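You operate a simulated robot arm through the tools that you are given. There is no shell and no other tool.

You are at the controls of a simulated robot arm. One attempt, no reset.

## Task
Zero the thickness screen with the grey strip on the black base.
Fine: turn the zero knob till the screen shows the figure on the strip; lift the thickness lever, swing the arm aside, put the strip back. Where these are worked on the way, their far stop is far enough and under half their travel is too little: thickness lever.

It is judged by the outcome, as a careful person would: the job done as asked, and still so three seconds after it is handed in. It fails if anything else is knocked over, pushed out of place, dropped, spilled or broken.

## Robot
A 7-joint arm with a two-finger parallel gripper, fixed in place. Base frame: the origin is at the foot of the arm, x ahead of it, y to its left, z up. Lengths are in cm, angles in rad, forces in N, time in s.
Its first joint turns from -2.897 to 2.897 rad. Payload 3.43 kg.
The tool frame sits at the grasp point between the pads (the TCP): z along the fingers, y along the line on which they close. The tips reach 3 cm beyond it. Largest opening 9.4 cm; finger width 2.8, thickness 1; the body of the gripper, 5 by 9.6 cm, starts 5.5 cm behind the TCP.
Orientation is that of the tool frame in the base frame, as [roll, pitch, yaw] about the fixed x, y, z axes, in that order (R = Rz(yaw) Ry(pitch) Rx(roll)). With the fingers straight down and closing along the base's y, the tool's x points along the base's -x, its y along +y and its z along -z.

## Interface
- The arm moves only by the tool apply_moves. Its argument "deltas" is a list that holds one entry, the list of rows, each a list of 6 numbers: the shift along the tool's x, y, z in cm, then the turn, a rotation vector about the tool's x, y, z in rad. In form: [[[tx, ty, tz, wx, wy, wz], ...]]. A call has 1 to 20 rows; each row shifts and turns the commanded pose from where the row before left it, along the tool's axes as they then stand. "gripper" is the gripper command, from -1 (fully open) to 1 (shut), values between in proportion, set as the call begins (left out, the last holds). A row lasts 0.2 s, in which the tool goes at most 5 cm and 0.15 rad; a call with a longer step from one row to the next is refused whole, and so is a gripper value outside its range. A pose out of reach is approached as far as the arm can. The call stops where the force on the tool passes 80 N (or 10 N more than at its start, if that is more) or the arm is blocked; 0.2 s more then pass. Each finger travels about 4.5 cm/s and halts on what it meets, pressing with about 34 N; the grip force reading is that of the motor and also rises with nothing between the fingers. The clock runs only during rows and for 0.2 s after the last one: add rows that do not move to give the fingers time. It gives the time, the measured TCP pose, the force on the tool (base axes), the opening and the grip force at its end, in the units of the frame above (readings bear some noise), with the torque about the TCP (base axes, N m) and any sound that the robot's microphone picked up.
- Cameras (640 x 400 px; columns grow to the right, rows downward): "scene" is fixed at [22.09, -65.03, 149.79]; the picture's right is [1.00, -0.02, 0.00], its down [-0.02, -0.79, -0.62] and it looks along [0.01, 0.62, -0.79] (base axes); focal length 214 px, centre (320, 200). "wrist" rides on the gripper at [7.6, 1.4, -10.3] in the tool frame; the picture's right is [-0.18, 0.98, 0.00], its down [-0.75, -0.14, -0.64] and it looks along [-0.63, -0.12, 0.77] (tool axes); focal length 243 px, centre (320, 200). There is no depth. A picture from a camera that has moved, and an enlarged one, comes with that camera's place and axes in the base frame and with its lens.
- get_image(camera): a new picture of that camera. The clock stands still meanwhile.
- move_column(by): slides the trunk up (or, below 0, down) by that many cm; the arm rides with it, the base frame stays. It gives what a move gives, with no picture.
- close_up(camera, box): a new picture of the part [left, top, right, bottom] of that camera's present view, enlarged. The clock stands still meanwhile.
- job_done(): hands the job in; it is judged then, once.

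Nothing tells you positions but the pictures and the camera data. Unless the task says otherwise, let go and move clear before handing in.

The tools are called after "Request:" as a command line: name --argument value ..., lists and objects as JSON in quotes. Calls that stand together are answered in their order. apply_moves: Moves the arm, as the interface text tells. Its arguments: {"type":"object","properties":{"deltas":{"type":"array"},"gripper":{"type":"number"}},"required":["deltas"]} The other tools are called the same way: move_column (by) slides the trunk up or down; get_image (camera) takes a picture; close_up (camera, box) takes an enlarged picture of a part of a camera's view; job_done () hands the job in.

At the start:

```text
time: 0.0
tool_pos: [18.14, -46.78, 130.91]
ee_rot: [3.141, 0.001, 3.141]
contact_force: [0.2, -0.2, 0.8]
moment: [-0.03, -0.04, 0.0]
opening: 9.4
gripper_force: 0.1
trunk travel left (down, up): [-40.0, 9.0]
```

scene: 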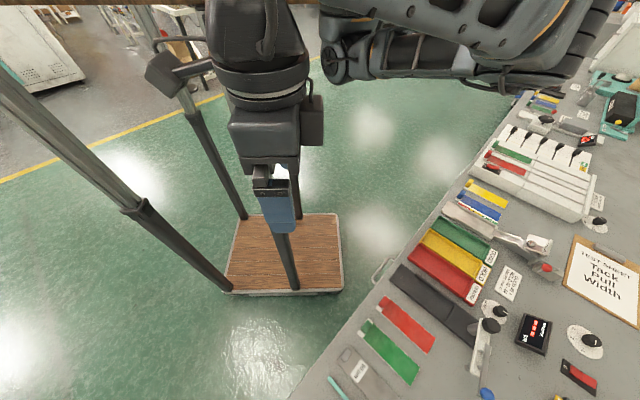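
wrist: 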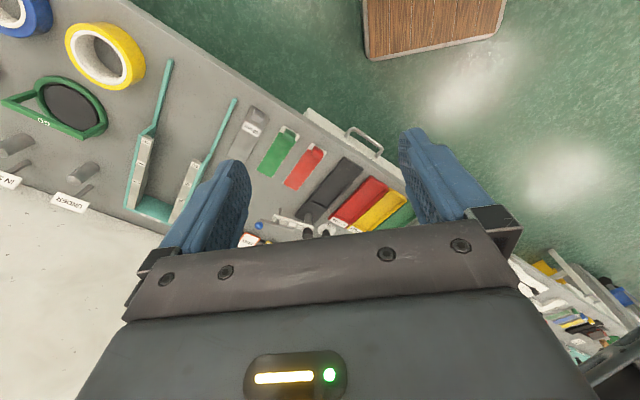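

I see a workbench to the right of the robot in the scene view, with colour strips, a tape/thickness station and several knobs and screens. I'll look closer before moving anything.

Request:
close_up --camera "scene" --box '[330, 240, 640, 400]'

Request:
close_up --camera "scene" --box '[440, 270, 600, 400]'

Request:
close_up --camera "scene" --box '[400, 160, 640, 300]'

Request:
close_up --camera "scene" --box '[440, 60, 640, 200]'

Request:
close_up --camera "wrist" --box '[200, 80, 460, 250]'

```text
2.06 times, centred on (485, 320) of scene
camera zoom: at [22.09, -65.03, 149.79], right [1.0, -0.02, 0.0], down [-0.02, -0.79, -0.62], along [0.01, 0.62, -0.79], focal length 443 px, centre (-21, -48)
```

zoom: 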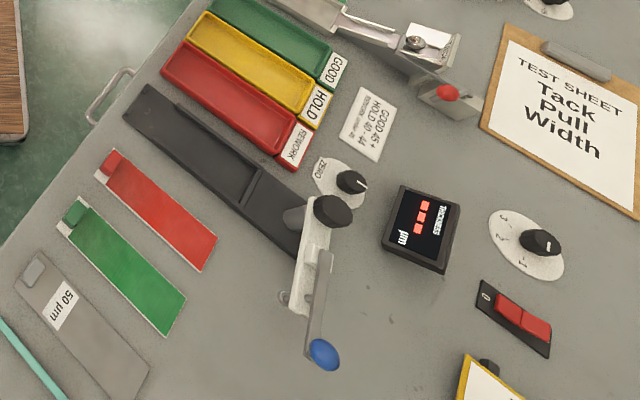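

```text
3.08 times, centred on (520, 335) of scene
camera zoom: at [22.09, -65.03, 149.79], right [1.0, -0.02, 0.0], down [-0.02, -0.79, -0.62], along [0.01, 0.62, -0.79], focal length 660 px, centre (-295, -215)
```

zoom: 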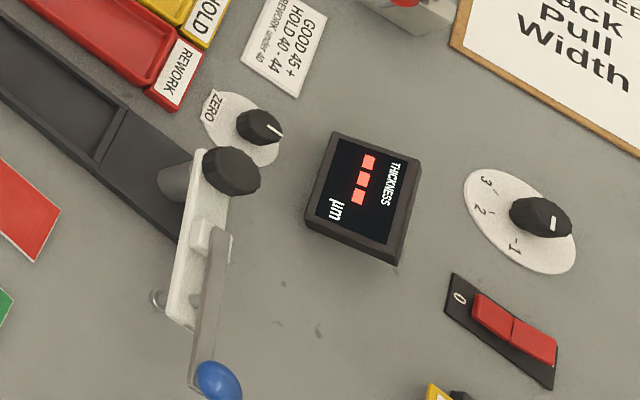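

```text
2.67 times, centred on (520, 230) of scene
camera zoom: at [22.09, -65.03, 149.79], right [1.0, -0.02, 0.0], down [-0.02, -0.79, -0.62], along [0.01, 0.62, -0.79], focal length 572 px, centre (-213, 120)
```

zoom: 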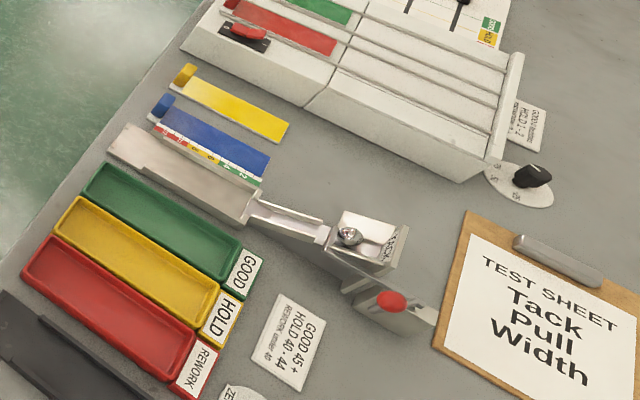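

```text
2.86 times, centred on (540, 130) of scene
camera zoom: at [22.09, -65.03, 149.79], right [1.0, -0.02, 0.0], down [-0.02, -0.79, -0.62], along [0.01, 0.62, -0.79], focal length 613 px, centre (-309, 400)
```

zoom: 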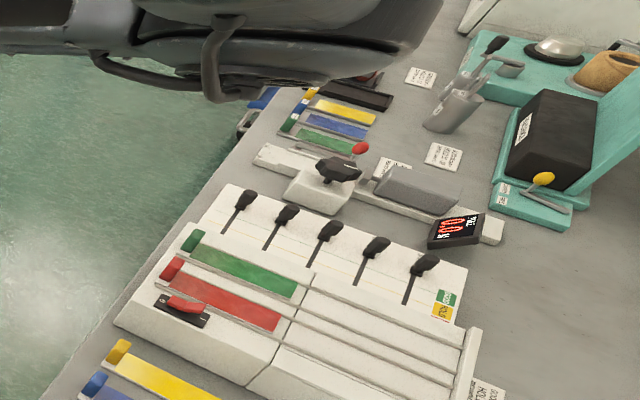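

```text
2.35 times, centred on (330, 165) of wrist
camera zoom: at [10.42, -45.4, 141.21], right [0.18, 0.98, 0.0], down [0.75, -0.14, 0.64], along [0.63, -0.12, -0.77], focal length 571 px, centre (296, 282)
```

zoom: 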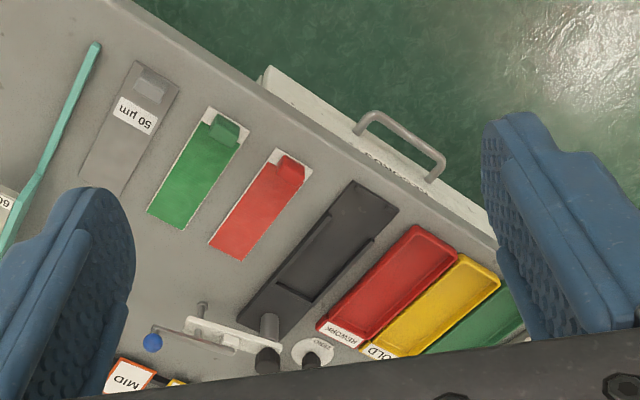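

The bench stands diagonally about 60 cm out from the arm, and the 50 µm grey strip, black base, gauge arm with blue-ball lever, ZERO knob and screen all lie in its near part. I'll zoom in on each to get directions and heights.

Request:
close_up --camera "scene" --box '[320, 320, 420, 400]'

Request:
close_up --camera "scene" --box '[380, 255, 500, 345]'

Request:
close_up --camera "scene" --box '[460, 300, 540, 400]'

Request:
close_up --camera "scene" --box '[500, 300, 640, 400]'

```text
5.00 times, centred on (370, 360) of scene
camera zoom: at [22.09, -65.03, 149.79], right [1.0, -0.02, 0.0], down [-0.02, -0.79, -0.62], along [0.01, 0.62, -0.79], focal length 1072 px, centre (70, -600)
```

zoom: 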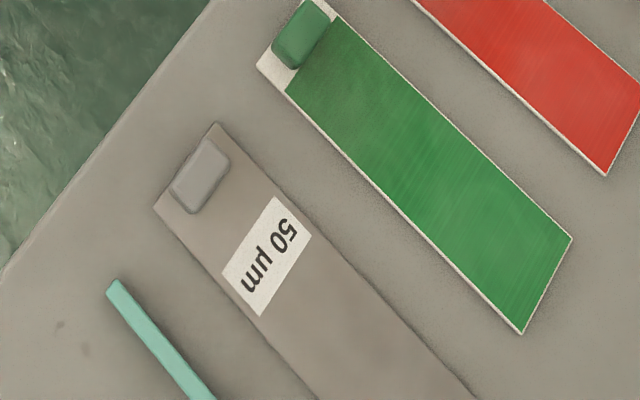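

```text
4.44 times, centred on (440, 300) of scene
camera zoom: at [22.09, -65.03, 149.79], right [1.0, -0.02, 0.0], down [-0.02, -0.79, -0.62], along [0.01, 0.62, -0.79], focal length 953 px, centre (-213, -244)
```

zoom: 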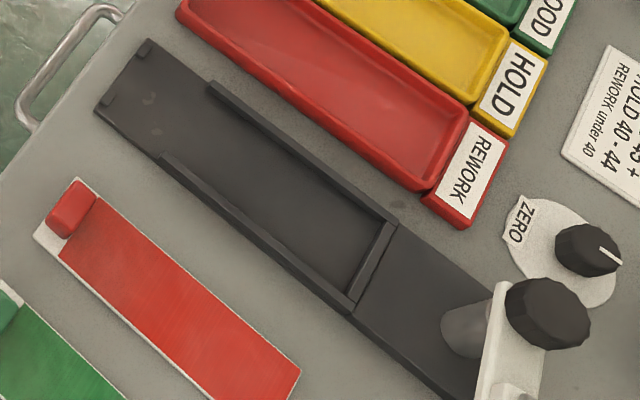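

```text
4.00 times, centred on (500, 350) of scene
camera zoom: at [22.09, -65.03, 149.79], right [1.0, -0.02, 0.0], down [-0.02, -0.79, -0.62], along [0.01, 0.62, -0.79], focal length 858 px, centre (-400, -400)
```

zoom: 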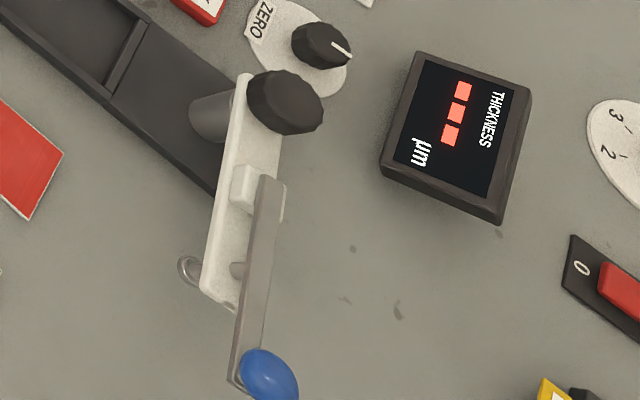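

```text
4.00 times, centred on (570, 350) of scene
camera zoom: at [22.09, -65.03, 149.79], right [1.0, -0.02, 0.0], down [-0.02, -0.79, -0.62], along [0.01, 0.62, -0.79], focal length 858 px, centre (-680, -400)
```

zoom: 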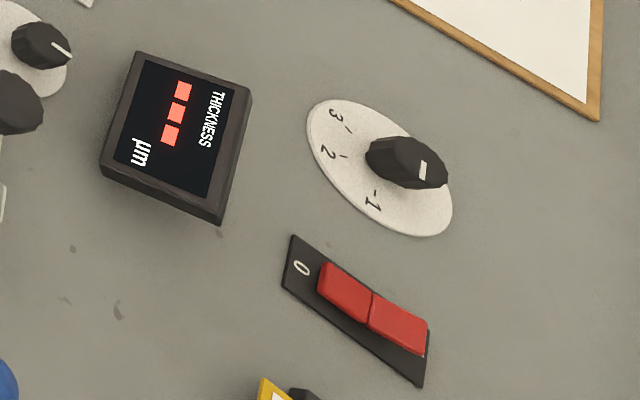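

The strips and base run square to the bench, which is turned 45° to the base frame. The strip tab is at about (28, -62.5), the base channel runs out from about (44, -44), the blue ball is at about (52, -69, 97) and the bench top is at about z 88. I'll turn the tool square to the bench and move over it for a closer wrist view.

Request:
apply_moves --deltas '[[[0, 0, 0, 0, 0, 0.1309], [0, 0, 0, 0, 0, 0.1309], [0, 0, 0, 0, 0, 0.1309], [0, 0, 0, 0, 0, 0.1309], [0, 0, 0, 0, 0, 0.1309], [0, 0, 0, 0, 0, 0.1309], [-2.39, 2.53, 1.99, 0, 0, 0], [-2.39, 2.53, 1.99, 0, 0, 0], [-2.39, 2.53, 1.99, 0, 0, 0], [-2.39, 2.53, 1.99, 0, 0, 0], [-2.39, 2.53, 1.99, 0, 0, 0], [-2.39, 2.53, 1.99, 0, 0, 0], [-2.39, 2.53, 1.99, 0, 0, 0], [-2.39, 2.53, 1.99, 0, 0, 0]]]'

Request:
get_image --camera "wrist"

Request:
get_image --camera "scene"

```text
time: 3.0
tool_pos: [45.92, -46.2, 114.92]
ee_rot: [3.141, -0.001, 2.355]
contact_force: [-0.8, -0.1, 0.7]
moment: [0.0, -0.03, 0.05]
opening: 9.4
gripper_force: 0.1
trunk travel left (down, up): [-40.0, 9.0]
```

```text
taken
camera wrist: at [41.49, -39.87, 125.24], right [0.83, 0.56, 0.0], down [0.43, -0.63, 0.64], along [0.36, -0.53, -0.77], focal length 243 px, centre (320, 200)
```

wrist: 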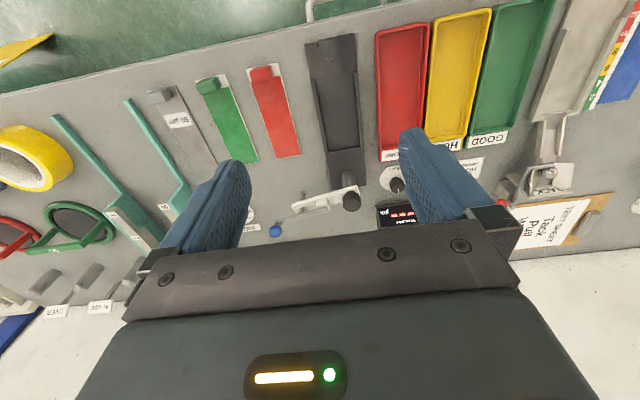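

```text
taken
```

scene: 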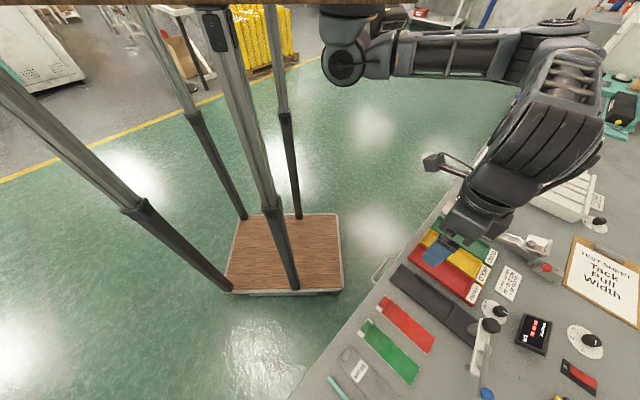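

The tool is now square to the bench, with the base, gauge arm and strips in the wrist view. I'll enlarge the gauge arm and the strip to read the lever and its foot.

Request:
close_up --camera "wrist" --box '[240, 30, 420, 240]'

Request:
close_up --camera "wrist" --box '[255, 160, 415, 245]'

Request:
close_up --camera "wrist" --box '[100, 60, 260, 170]'

```text
1.90 times, centred on (330, 135) of wrist
camera zoom: at [41.49, -39.87, 125.24], right [0.83, 0.56, 0.0], down [0.43, -0.63, 0.64], along [0.36, -0.53, -0.77], focal length 462 px, centre (301, 324)
```

zoom: 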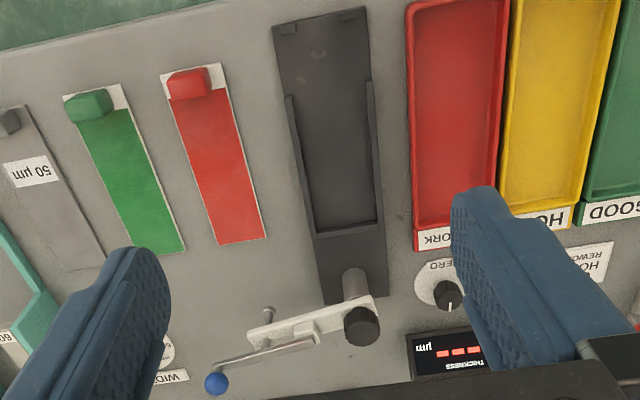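

```text
4.00 times, centred on (335, 202) of wrist
camera zoom: at [41.49, -39.87, 125.24], right [0.83, 0.56, 0.0], down [0.43, -0.63, 0.64], along [0.36, -0.53, -0.77], focal length 970 px, centre (260, 190)
```

zoom: 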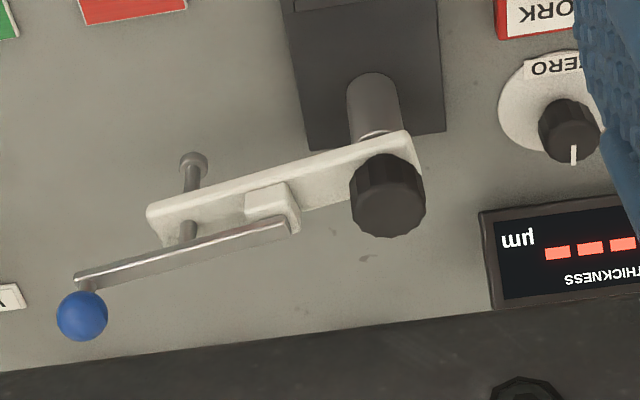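

```text
3.64 times, centred on (180, 115) of wrist
camera zoom: at [41.49, -39.87, 125.24], right [0.83, 0.56, 0.0], down [0.43, -0.63, 0.64], along [0.36, -0.53, -0.77], focal length 882 px, centre (829, 509)
```

zoom: 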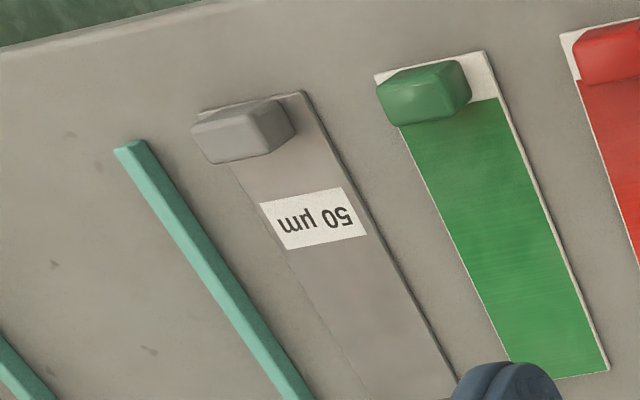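

The bench top is at about z 86, the tab of the grey strip is near u 64.3, v -24.5 (u runs away from the robot, v along the edge to its left), and the raised lever has its foot at about z 88. I'll hover over the strip's tab with the fingers part closed.

Request:
apply_moves --deltas '[[[0.14, -4.05, 2.15, 0, 0, 0], [0.14, -4.05, 2.15, 0, 0, 0], [0.14, -4.05, 2.15, 0, 0, 0], [0.14, -4.05, 2.15, 0, 0, 0], [0.14, -4.05, 2.15, 0, 0, 0], [0.14, -4.05, 2.15, 0, 0, 0], [0, 0, 0, 0, 0, 0]]]' --gripper -0.17

Request:
get_image --camera "wrist"

Request:
close_up --camera "scene" --box '[310, 300, 430, 400]'

```text
time: 4.6
tool_pos: [28.12, -62.64, 101.97]
ee_rot: [-3.141, -0.001, 2.358]
contact_force: [-0.4, 0.7, 0.0]
moment: [0.02, 0.0, 0.02]
opening: 5.5
gripper_force: 0.0
trunk travel left (down, up): [-40.0, 9.0]
```

```text
taken
camera wrist: at [23.66, -56.22, 112.19], right [0.83, 0.56, 0.0], down [0.43, -0.63, 0.64], along [0.36, -0.53, -0.77], focal length 243 px, centre (320, 200)
```

wrist: 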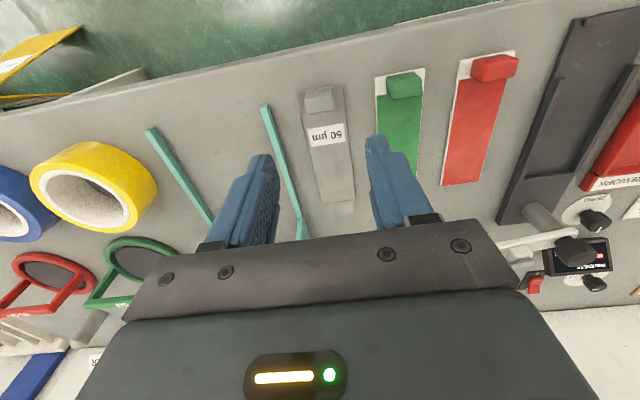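

```text
4.00 times, centred on (370, 350) of scene
camera zoom: at [22.09, -65.03, 149.79], right [1.0, -0.02, 0.0], down [-0.02, -0.79, -0.62], along [0.01, 0.62, -0.79], focal length 858 px, centre (120, -400)
```

zoom: 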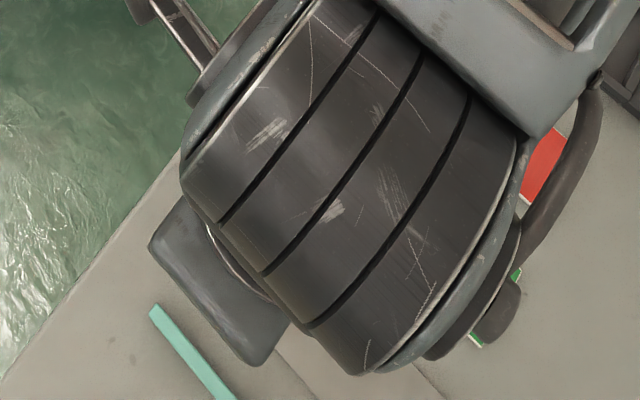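

The gripper is above the grey strip's tab. I'll enlarge the view to place the tab exactly.

Request:
close_up --camera "wrist" --box '[270, 70, 400, 220]'

Request:
close_up --camera "wrist" --box '[280, 75, 370, 135]'

```text
2.67 times, centred on (335, 145) of wrist
camera zoom: at [23.66, -56.22, 112.19], right [0.83, 0.56, 0.0], down [0.43, -0.63, 0.64], along [0.36, -0.53, -0.77], focal length 647 px, centre (280, 347)
```

zoom: 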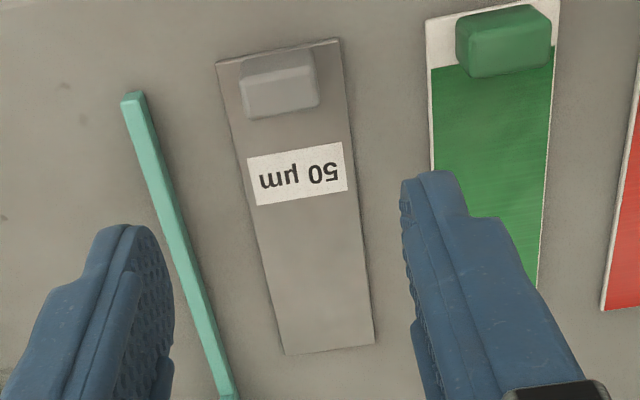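

```text
6.67 times, centred on (325, 105) of wrist
camera zoom: at [23.66, -56.22, 112.19], right [0.83, 0.56, 0.0], down [0.43, -0.63, 0.64], along [0.36, -0.53, -0.77], focal length 1618 px, centre (287, 833)
```

zoom: 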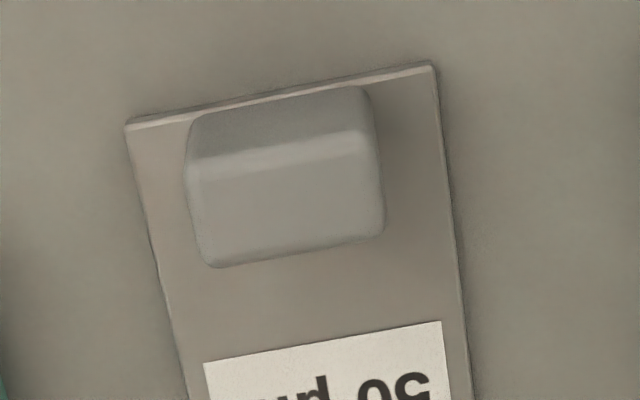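

The strip measures about 15 by 4.8 cm, square to the tool, with its tab at u 64.5, v -24.55. I'll come down to just above it and look before gripping.

Request:
apply_moves --deltas '[[[-0.08, -0.035, 2.87, 0, 0, 0], [-0.08, -0.035, 2.87, 0, 0, 0], [-0.08, -0.035, 2.87, 0, 0, 0], [-0.08, -0.035, 2.87, 0, 0, 0], [0, 0, 0, 0, 0, 0]]]'

Request:
get_image --camera "wrist"

Request:
close_up --camera "wrist" --box '[230, 100, 430, 240]'

```text
time: 5.8
tool_pos: [28.17, -62.99, 90.61]
ee_rot: [3.14, 0.001, 2.356]
contact_force: [-0.6, -0.5, -0.6]
moment: [-0.01, 0.01, -0.02]
opening: 5.52
gripper_force: 0.0
trunk travel left (down, up): [-40.0, 9.0]
```

```text
taken
camera wrist: at [23.71, -56.56, 100.91], right [0.83, 0.56, 0.0], down [0.43, -0.63, 0.64], along [0.36, -0.53, -0.77], focal length 243 px, centre (320, 200)
```

wrist: 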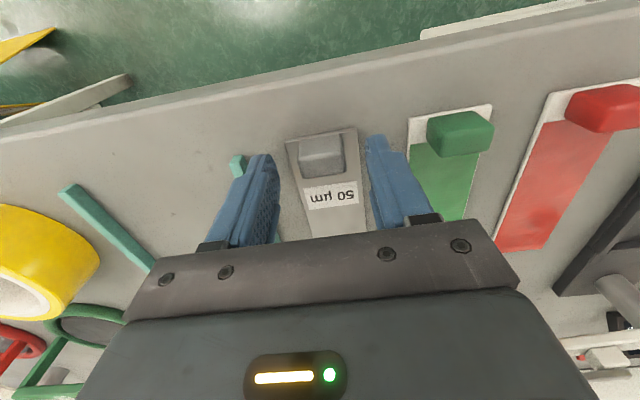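

```text
2.86 times, centred on (330, 170) of wrist
camera zoom: at [23.71, -56.56, 100.91], right [0.83, 0.56, 0.0], down [0.43, -0.63, 0.64], along [0.36, -0.53, -0.77], focal length 693 px, centre (291, 286)
```

zoom: 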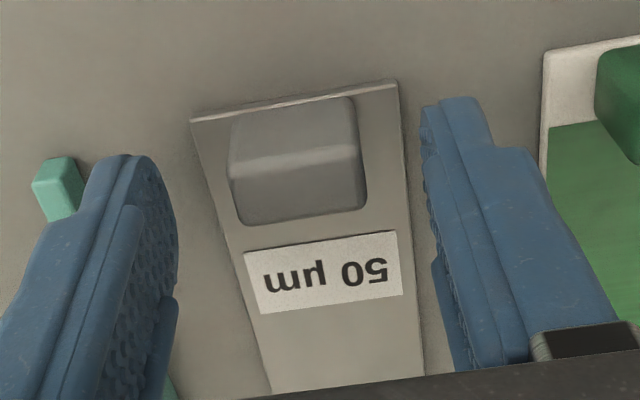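

The tab sits centred between the open fingers, and its top is a little above the tips. I'll lower about 1.1 cm to straddle it, then close.

Request:
apply_moves --deltas '[[[-0.05, 0.03, 0.55, 0, 0, 0], [0, 0, 0.5, 0, 0, 0], [0, 0, 0, 0, 0, 0]]]'

Request:
close_up --camera "wrist" --box '[230, 100, 430, 240]'

```text
time: 6.6
tool_pos: [28.15, -63.02, 89.72]
ee_rot: [3.141, 0.0, 2.357]
contact_force: [0.6, -0.6, 0.0]
moment: [-0.03, 0.03, 0.0]
opening: 5.52
gripper_force: 0.1
trunk travel left (down, up): [-40.0, 9.0]
```

```text
2.86 times, centred on (330, 170) of wrist
camera zoom: at [23.82, -56.53, 99.88], right [0.83, 0.56, 0.0], down [0.43, -0.63, 0.64], along [0.36, -0.53, -0.77], focal length 693 px, centre (291, 286)
```

zoom: 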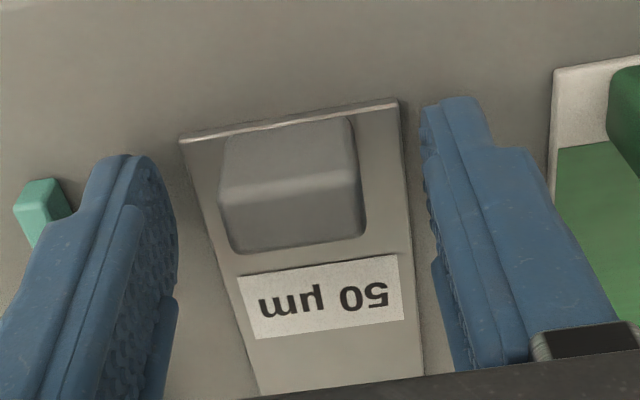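

The tips are just above the strip at either side of the tab. I'll close on it now.

Request:
apply_moves --deltas '[[[0, 0, 0, 0, 0, 0], [0, 0, 0, 0, 0, 0], [0, 0, 0, 0, 0, 0], [0, 0, 0, 0, 0, 0]]]' --gripper 1

Request:
close_up --camera "wrist" --box '[230, 100, 430, 240]'

```text
time: 7.6
tool_pos: [28.22, -62.94, 89.54]
ee_rot: [3.14, 0.0, 2.355]
contact_force: [-0.1, 0.4, 1.4]
moment: [-0.02, 0.0, 0.04]
opening: 2.74
gripper_force: 34.0
trunk travel left (down, up): [-40.0, 9.0]
```

```text
2.86 times, centred on (330, 170) of wrist
camera zoom: at [23.83, -56.54, 99.89], right [0.83, 0.56, 0.0], down [0.43, -0.63, 0.64], along [0.36, -0.53, -0.77], focal length 693 px, centre (291, 286)
```

zoom: 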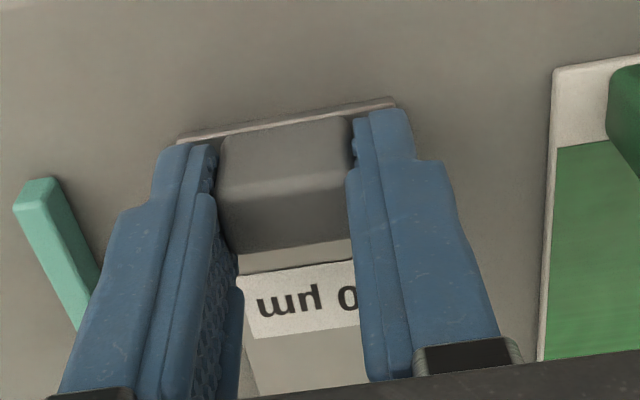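

The tab is gripped at 2.74 cm opening. I'll lift the strip straight up and carry it part of the way, so I can see the base clearly beside it.

Request:
apply_moves --deltas '[[[0, 0, -1.0, 0, 0, 0], [0, 0, -2.5, 0, 0, 0], [0, 0, -2.5, 0, 0, 0], [0, 0, -2.5, 0, 0, 0], [0, 0, 0, 0, 0, 0]]]'

Request:
get_image --camera "wrist"

Request:
close_up --camera "scene" --box '[310, 300, 470, 400]'

```text
time: 8.8
tool_pos: [28.19, -62.93, 98.02]
ee_rot: [3.141, 0.001, 2.357]
contact_force: [-0.5, 0.6, -2.3]
moment: [0.08, 0.07, -0.04]
opening: 2.75
gripper_force: 34.0
trunk travel left (down, up): [-40.0, 9.0]
```

```text
taken
camera wrist: at [23.86, -56.58, 108.38], right [0.83, 0.56, 0.0], down [0.43, -0.63, 0.64], along [0.36, -0.53, -0.77], focal length 243 px, centre (320, 200)
```

wrist: 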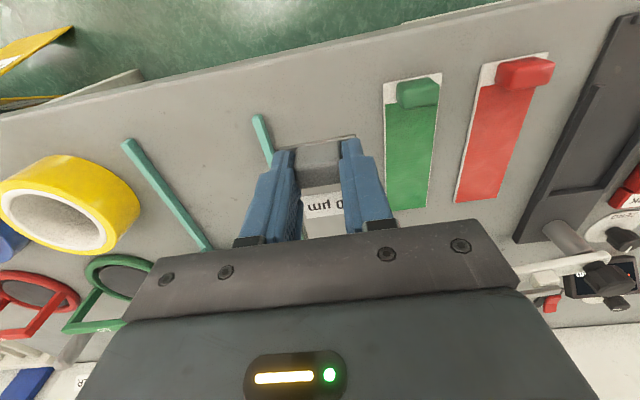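

```text
4.00 times, centred on (390, 350) of scene
camera zoom: at [22.09, -65.03, 149.79], right [1.0, -0.02, 0.0], down [-0.02, -0.79, -0.62], along [0.01, 0.62, -0.79], focal length 858 px, centre (40, -400)
```

zoom: 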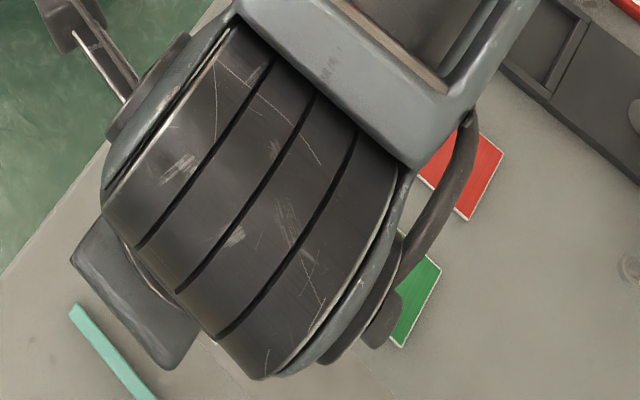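

The strip is lifted and held level. I'll carry it along the bench to beside the base and measure the channel.

Request:
apply_moves --deltas '[[[0, 3.5, 0, 0, 0, 0], [0, 4, 0, 0, 0, 0], [0, 4, 0, 0, 0, 0], [0, 3.5, 0, 0, 0, 0], [0, 0, 0, 0, 0, 0]]]'

Request:
get_image --camera "wrist"

Request:
close_up --camera "wrist" --box '[350, 40, 530, 240]'

```text
time: 10.0
tool_pos: [38.62, -52.38, 97.97]
ee_rot: [3.141, 0.0, 2.356]
contact_force: [0.0, 0.0, -2.6]
moment: [0.06, 0.08, -0.02]
opening: 2.77
gripper_force: 34.4
trunk travel left (down, up): [-40.0, 9.0]
```

```text
taken
camera wrist: at [34.22, -45.98, 108.28], right [0.83, 0.56, 0.0], down [0.43, -0.63, 0.64], along [0.36, -0.53, -0.77], focal length 243 px, centre (320, 200)
```

wrist: 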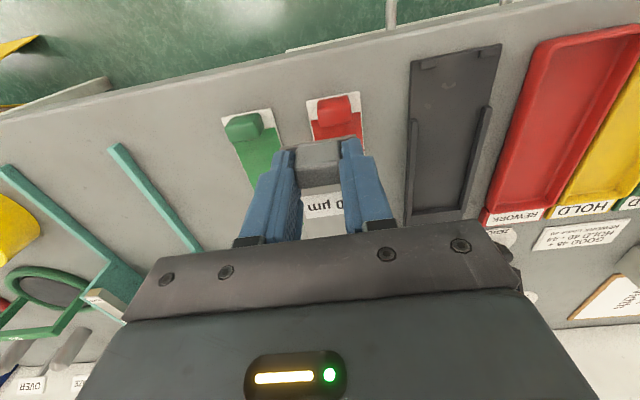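

```text
2.00 times, centred on (440, 140) of wrist
camera zoom: at [34.22, -45.98, 108.28], right [0.83, 0.56, 0.0], down [0.43, -0.63, 0.64], along [0.36, -0.53, -0.77], focal length 485 px, centre (80, 320)
```

zoom: 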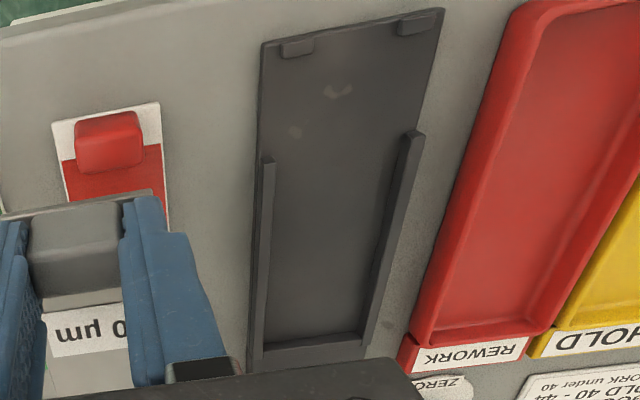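

Beside the base I can see its side rails, the back stop and two low lips at the near corners, so the strip must sit between them. I'll zoom in on the lips and back stop to measure this pocket.

Request:
close_up --camera "wrist" --box '[400, 35, 520, 110]'

Request:
close_up --camera "wrist" --box '[395, 150, 505, 230]'

Request:
close_up --camera "wrist" --box '[260, 110, 420, 240]'

Request:
close_up --camera "scene" --box '[380, 250, 480, 330]'

```text
5.33 times, centred on (460, 72) of wrist
camera zoom: at [34.22, -45.98, 108.28], right [0.83, 0.56, 0.0], down [0.43, -0.63, 0.64], along [0.36, -0.53, -0.77], focal length 1294 px, centre (-427, 880)
```

zoom: 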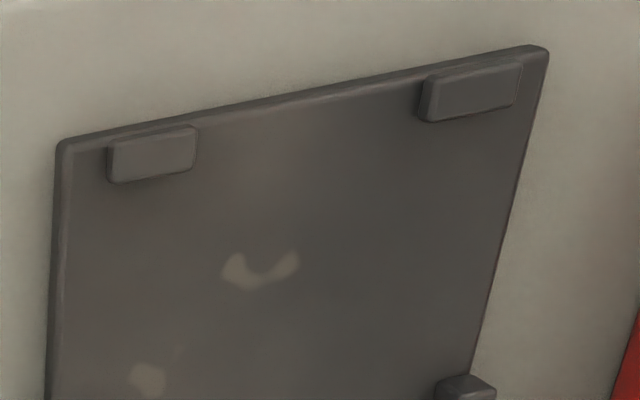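

```text
5.00 times, centred on (450, 190) of wrist
camera zoom: at [34.22, -45.98, 108.28], right [0.83, 0.56, 0.0], down [0.43, -0.63, 0.64], along [0.36, -0.53, -0.77], focal length 1213 px, centre (-330, 250)
```

zoom: 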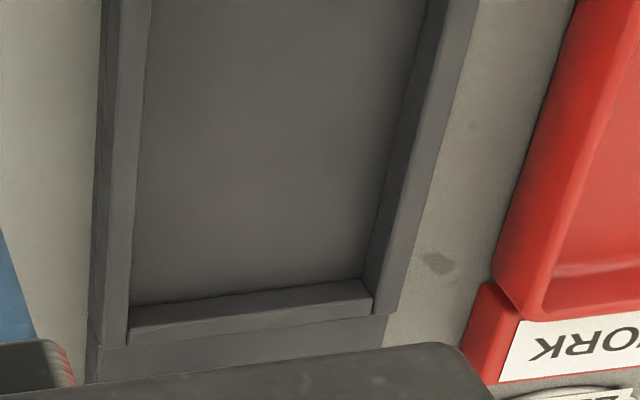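

```text
3.08 times, centred on (340, 175) of wrist
camera zoom: at [34.22, -45.98, 108.28], right [0.83, 0.56, 0.0], down [0.43, -0.63, 0.64], along [0.36, -0.53, -0.77], focal length 746 px, centre (258, 277)
```

zoom: 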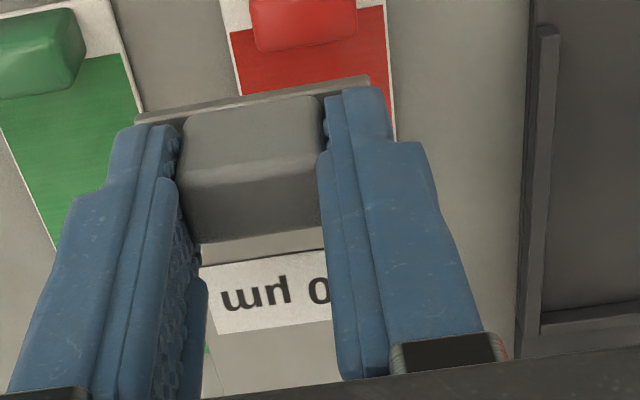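

```text
5.00 times, centred on (430, 290) of scene
camera zoom: at [22.09, -65.03, 149.79], right [1.0, -0.02, 0.0], down [-0.02, -0.79, -0.62], along [0.01, 0.62, -0.79], focal length 1072 px, centre (-230, -250)
```

zoom: 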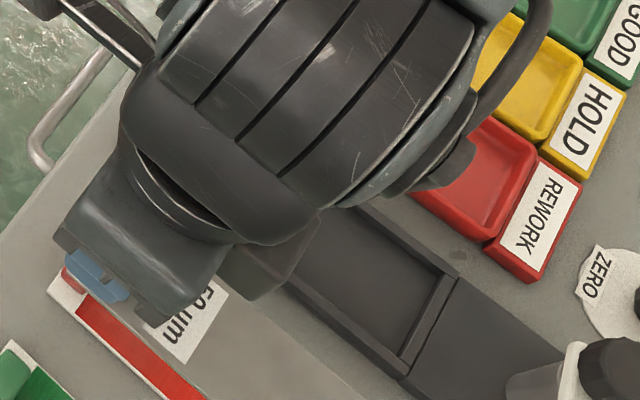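

The pocket runs from about u 62.75 to 79.0, its rails are about 5.6 cm apart and centred near v 1.7, so the 15 by 4.8 strip fits. I'll bring it over the channel, partly lower it and check the alignment.

Request:
apply_moves --deltas '[[[0.1, 3.76, 0, 0, 0, 0], [0.1, 3.76, 0, 0, 0, 0], [0, 3.76, 0, 0, 0, 0], [0, 0, 2.5, 0, 0, 0], [0, 0, 2.5, 0, 0, 0], [0, 0, 0, 0, 0, 0]]]'

Request:
get_image --camera "wrist"

Request:
close_up --camera "wrist" --box '[250, 90, 410, 240]'

Request:
close_up --camera "scene" --box '[400, 250, 520, 350]'

```text
time: 11.4
tool_pos: [46.72, -44.11, 93.09]
ee_rot: [3.141, -0.001, 2.356]
contact_force: [-0.6, -0.4, -2.3]
moment: [0.09, 0.07, 0.02]
opening: 2.74
gripper_force: 33.5
trunk travel left (down, up): [-40.0, 9.0]
```

```text
taken
camera wrist: at [42.26, -37.76, 103.39], right [0.83, 0.56, 0.0], down [0.43, -0.63, 0.64], along [0.36, -0.53, -0.77], focal length 243 px, centre (320, 200)
```

wrist: 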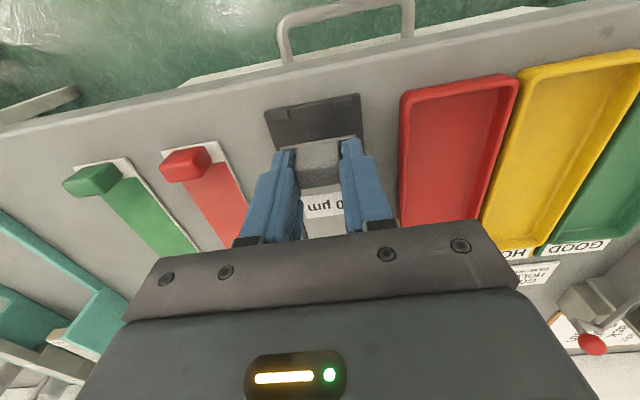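

```text
2.67 times, centred on (330, 165) of wrist
camera zoom: at [42.26, -37.76, 103.39], right [0.83, 0.56, 0.0], down [0.43, -0.63, 0.64], along [0.36, -0.53, -0.77], focal length 647 px, centre (293, 293)
```

zoom: 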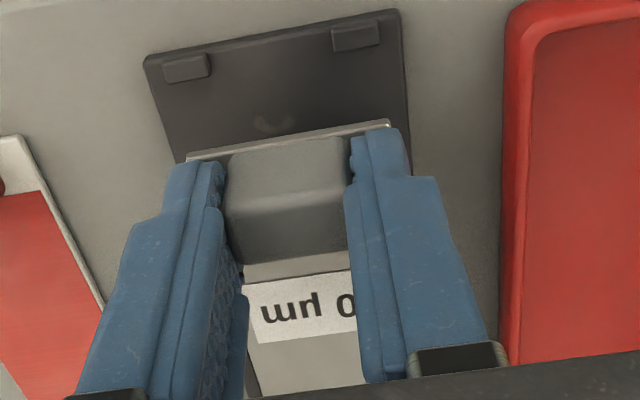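

```text
4.00 times, centred on (460, 300) of scene
camera zoom: at [22.09, -65.03, 149.79], right [1.0, -0.02, 0.0], down [-0.02, -0.79, -0.62], along [0.01, 0.62, -0.79], focal length 858 px, centre (-240, -200)
```

zoom: 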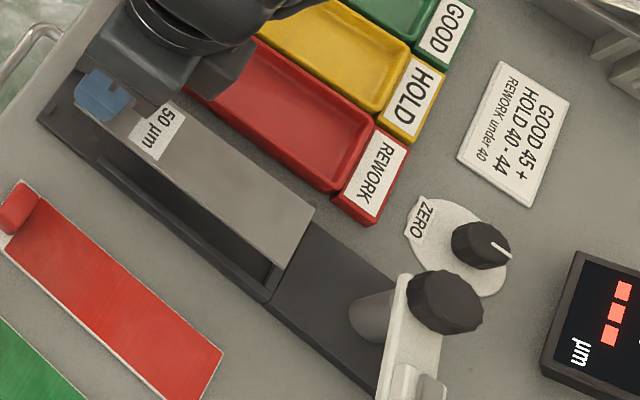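

The strip hangs over the channel, about 0.1–0.2 cm to the left of centre by the wrist view and centred by the scene view. I'll shift 0.1 cm to the right, lower 2 cm and look again.

Request:
apply_moves --deltas '[[[0, -0.12, 1.0, 0, 0, 0], [0, 0, 1.0, 0, 0, 0], [0, 0, 0, 0, 0, 0]]]'

Request:
close_up --camera "wrist" --box '[250, 90, 410, 240]'

Request:
close_up --camera "scene" --box '[410, 270, 480, 330]'

```text
time: 12.2
tool_pos: [46.61, -44.36, 91.21]
ee_rot: [3.141, 0.0, 2.357]
contact_force: [-0.4, 0.1, -1.6]
moment: [0.09, 0.09, -0.01]
opening: 2.77
gripper_force: 34.5
trunk travel left (down, up): [-40.0, 9.0]
```

```text
2.67 times, centred on (330, 165) of wrist
camera zoom: at [42.2, -37.96, 101.38], right [0.83, 0.56, 0.0], down [0.43, -0.63, 0.64], along [0.36, -0.53, -0.77], focal length 647 px, centre (293, 293)
```

zoom: 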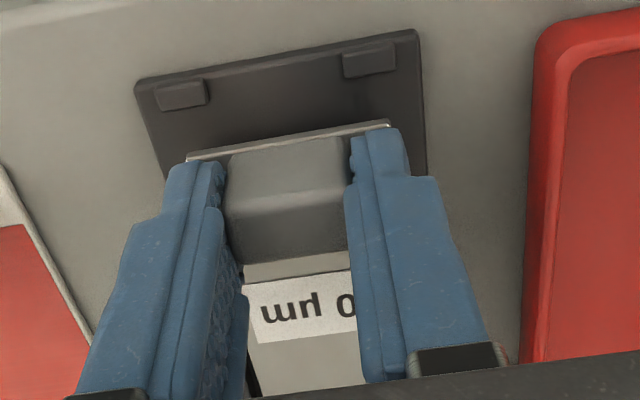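

```text
6.67 times, centred on (445, 300) of scene
camera zoom: at [22.09, -65.03, 149.79], right [1.0, -0.02, 0.0], down [-0.02, -0.79, -0.62], along [0.01, 0.62, -0.79], focal length 1430 px, centre (-513, -467)
```

zoom: 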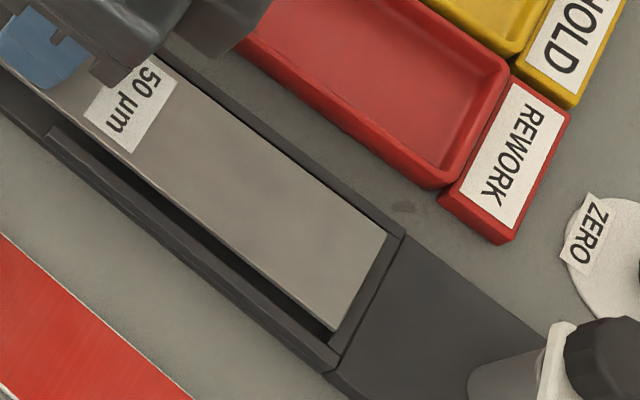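

The strip is nearly centred, still about 0.1 cm left, with good room at both ends. I'll shift by 0.1 and lower gently towards the channel floor.

Request:
apply_moves --deltas '[[[0, -0.1, 0.3, 0, 0, 0], [0, 0, 0.3, 0, 0, 0], [0, 0, 0.2, 0, 0, 0], [0, 0, 0, 0, 0, 0]]]'

Request:
close_up --camera "wrist" --box '[250, 90, 410, 240]'

Request:
close_up --camera "scene" --box '[410, 270, 480, 330]'

```text
time: 13.2
tool_pos: [46.58, -44.52, 90.29]
ee_rot: [3.14, 0.0, 2.357]
contact_force: [-0.4, 0.0, -2.4]
moment: [0.1, 0.07, -0.01]
opening: 2.75
gripper_force: 34.4
trunk travel left (down, up): [-40.0, 9.0]
```

```text
2.67 times, centred on (330, 165) of wrist
camera zoom: at [42.16, -38.01, 100.55], right [0.83, 0.56, 0.0], down [0.43, -0.63, 0.64], along [0.36, -0.53, -0.77], focal length 647 px, centre (293, 293)
```

zoom: 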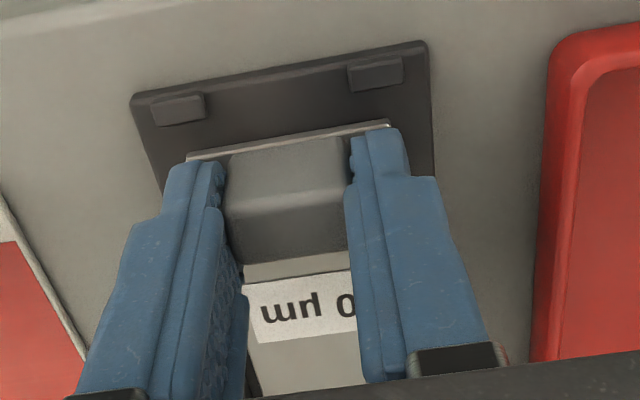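

```text
6.67 times, centred on (445, 300) of scene
camera zoom: at [22.09, -65.03, 149.79], right [1.0, -0.02, 0.0], down [-0.02, -0.79, -0.62], along [0.01, 0.62, -0.79], focal length 1430 px, centre (-513, -467)
```

zoom: 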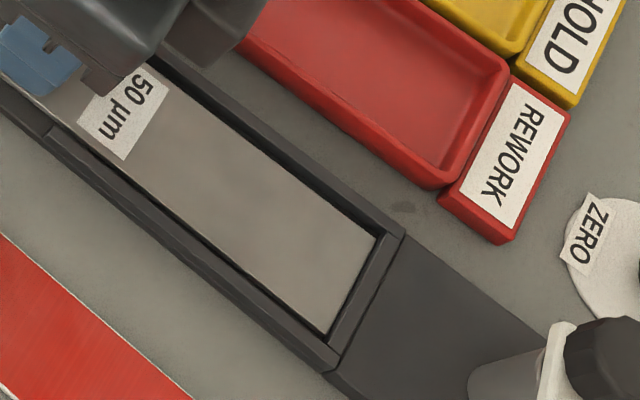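

The strip is now down between the rails with gaps on both sides. I'll creep down in small steps and watch for the force of contact.

Request:
apply_moves --deltas '[[[0, 0, 0.1, 0, 0, 0], [0, 0, 0, 0, 0, 0]]]'

Request:
apply_moves --deltas '[[[0, 0, 0.1, 0, 0, 0], [0, 0, 0, 0, 0, 0]]]'

```text
time: 13.8
tool_pos: [46.51, -44.48, 90.29]
ee_rot: [-3.14, 0.0, 2.357]
contact_force: [0.9, 1.9, 10.3]
moment: [0.03, -0.08, 0.01]
opening: 2.76
gripper_force: 34.3
trunk travel left (down, up): [-40.0, 9.0]
```

```text
time: 14.4
tool_pos: [46.42, -44.39, 90.18]
ee_rot: [-3.141, 0.001, 2.357]
contact_force: [3.5, 5.2, 30.7]
moment: [0.19, -0.04, 0.0]
opening: 2.8
gripper_force: 33.1
trunk travel left (down, up): [-40.0, 9.0]
```

Contact came at about z 90.2 and is now pressing a little, so the strip is on the channel floor. I'll ease back up a touch, open the fingers a little, and check before leaving.

Request:
apply_moves --deltas '[[[0, 0, -0.12, 0, 0, 0], [0, 0, 0, 0, 0, 0]]]'

Request:
apply_moves --deltas '[[[0, 0, 0, 0, 0, 0], [0, 0, 0, 0, 0, 0], [0, 0, 0, 0, 0, 0]]]' --gripper 0.04

Request:
close_up --camera "wrist" --box '[250, 90, 410, 240]'

```text
time: 15.0
tool_pos: [46.63, -44.41, 90.11]
ee_rot: [-3.141, 0.0, 2.356]
contact_force: [3.6, 1.3, 18.1]
moment: [-0.39, -0.44, 0.02]
opening: 2.76
gripper_force: 34.1
trunk travel left (down, up): [-40.0, 9.0]
```

```text
time: 15.8
tool_pos: [46.54, -44.32, 90.2]
ee_rot: [-3.141, 0.0, 2.355]
contact_force: [-0.5, -0.1, -0.3]
moment: [0.01, 0.02, 0.03]
opening: 4.5
gripper_force: 0.1
trunk travel left (down, up): [-40.0, 9.0]
```

```text
2.67 times, centred on (330, 165) of wrist
camera zoom: at [42.13, -38.02, 100.4], right [0.83, 0.56, 0.0], down [0.43, -0.63, 0.64], along [0.36, -0.53, -0.77], focal length 647 px, centre (293, 293)
```

zoom: 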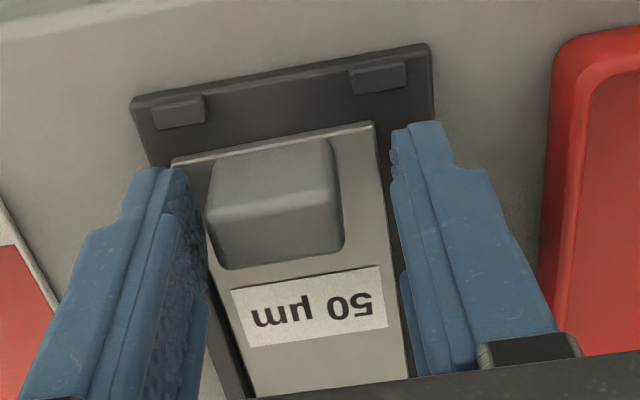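

The strip is released, though it has slipped about 0.3 cm to the right of the channel as it settled. I'll lift clear and look at how it lies between the rails.

Request:
apply_moves --deltas '[[[0, 0, -1.0, 0, 0, 0], [0, 0, -2.5, 0, 0, 0], [0, 0, -4, 0, 0, 0], [0, 0, -4, 0, 0, 0], [0, 0, 0, 0, 0, 0]]]'

Request:
close_up --camera "wrist" --box '[240, 60, 420, 240]'

Request:
close_up --camera "scene" --box '[410, 270, 480, 330]'

```text
time: 17.0
tool_pos: [46.65, -44.65, 101.74]
ee_rot: [-3.141, -0.002, 2.356]
contact_force: [-0.5, 0.8, 0.2]
moment: [-0.02, 0.0, -0.01]
opening: 4.48
gripper_force: 0.1
trunk travel left (down, up): [-40.0, 9.0]
```

```text
2.22 times, centred on (330, 150) of wrist
camera zoom: at [42.19, -38.14, 112.04], right [0.83, 0.56, 0.0], down [0.43, -0.63, 0.64], along [0.36, -0.53, -0.77], focal length 539 px, centre (298, 311)
```

zoom: 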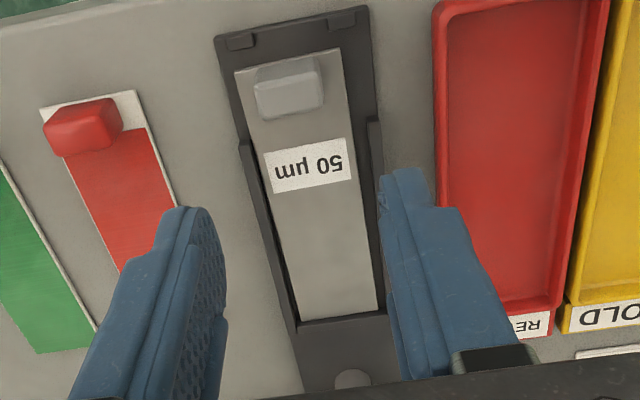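

```text
6.67 times, centred on (445, 300) of scene
camera zoom: at [22.09, -65.03, 149.79], right [1.0, -0.02, 0.0], down [-0.02, -0.79, -0.62], along [0.01, 0.62, -0.79], focal length 1430 px, centre (-513, -467)
```

zoom: 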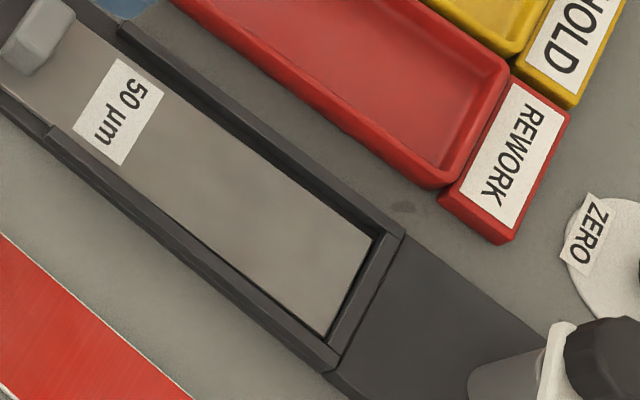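

The strip lies flat in the channel between the rails. Next I'll move to where the wrist camera sees the gauge arm and lever well.

Request:
apply_moves --deltas '[[[0, 0, -3.0, 0, 0, 0], [-2.7, -1.4, -1.5, 0, 0, 0], [-2.7, -1.4, -1, 0, 0, 0], [-2.7, -1.4, -1, 0, 0, 0], [-2.7, -1.4, 0, 0, 0, 0], [0, 0, 0, 0, 0, 0]]]'

Request:
get_image --camera "wrist"

Request:
close_up --camera "wrist" --box '[240, 110, 400, 240]'

Request:
close_up --camera "scene" --box '[460, 300, 560, 400]'

```text
time: 18.4
tool_pos: [50.39, -56.17, 108.24]
ee_rot: [3.142, 0.0, 2.356]
contact_force: [0.0, 0.4, -1.0]
moment: [0.02, 0.0, -0.04]
opening: 4.52
gripper_force: 0.0
trunk travel left (down, up): [-40.0, 9.0]
```

```text
taken
camera wrist: at [45.96, -49.71, 118.52], right [0.83, 0.56, 0.0], down [0.43, -0.63, 0.64], along [0.36, -0.53, -0.77], focal length 243 px, centre (320, 200)
```

wrist: 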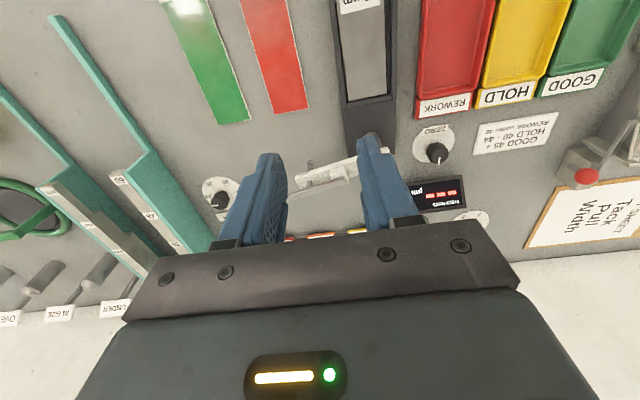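

```text
3.08 times, centred on (320, 175) of wrist
camera zoom: at [45.96, -49.71, 118.52], right [0.83, 0.56, 0.0], down [0.43, -0.63, 0.64], along [0.36, -0.53, -0.77], focal length 746 px, centre (320, 277)
```

zoom: 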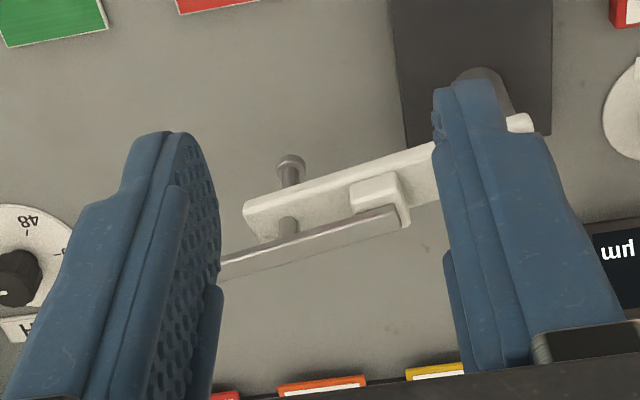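

```text
4.00 times, centred on (510, 350) of scene
camera zoom: at [22.09, -65.03, 149.79], right [1.0, -0.02, 0.0], down [-0.02, -0.79, -0.62], along [0.01, 0.62, -0.79], focal length 858 px, centre (-440, -400)
```

zoom: 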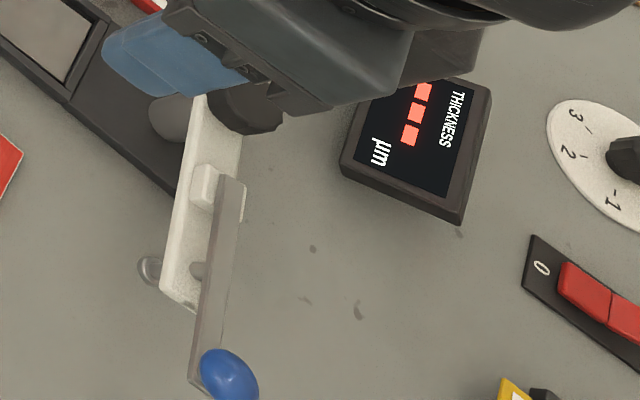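

The screen shows "- - -", the lever is raised and the arm points aside to the right along the bench, about 99° from lying over the base. I'll close the fingers, come down beyond the arm's far side and sweep it in towards the robot.

Request:
apply_moves --deltas '[[[-3.35, -0.425, 0, 0, 0, 0], [-3.35, -0.425, 0, 0, 0, 0], [-3.35, -0.425, 0, 0, 0, 0], [-3.35, -0.425, 0, 0, 0, 0], [0, 0, 3.5, 0, 0, 0], [0, 0, 3.5, 0, 0, 0], [0, 0, 0, 0, 0, 0]]]' --gripper 1

Request:
get_image --camera "wrist"

Request:
close_up --camera "scene" --box '[460, 300, 560, 400]'

```text
time: 20.0
tool_pos: [58.53, -66.65, 101.2]
ee_rot: [3.14, -0.001, 2.356]
contact_force: [1.3, -0.6, -0.4]
moment: [0.02, -0.03, 0.0]
opening: 0.01
gripper_force: 33.3
trunk travel left (down, up): [-40.0, 9.0]
```

```text
taken
camera wrist: at [54.14, -60.24, 111.42], right [0.83, 0.56, 0.0], down [0.43, -0.63, 0.64], along [0.36, -0.53, -0.77], focal length 243 px, centre (320, 200)
```

wrist: 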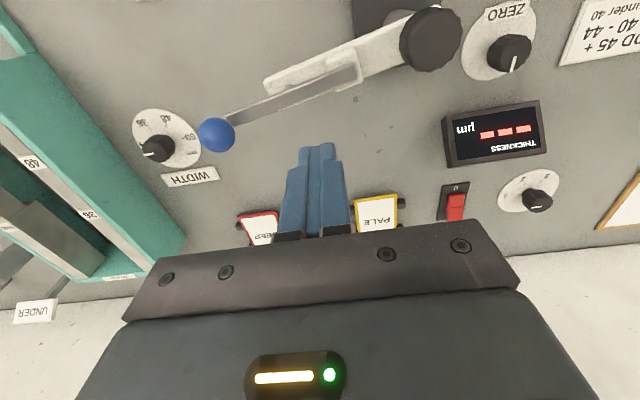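

```text
4.00 times, centred on (510, 350) of scene
camera zoom: at [22.09, -65.03, 149.79], right [1.0, -0.02, 0.0], down [-0.02, -0.79, -0.62], along [0.01, 0.62, -0.79], focal length 858 px, centre (-440, -400)
```

zoom: 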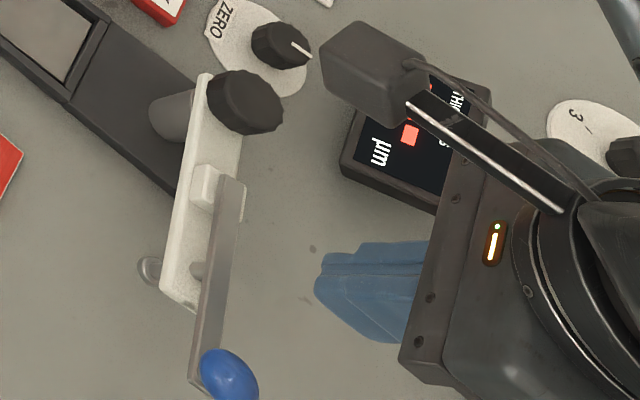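

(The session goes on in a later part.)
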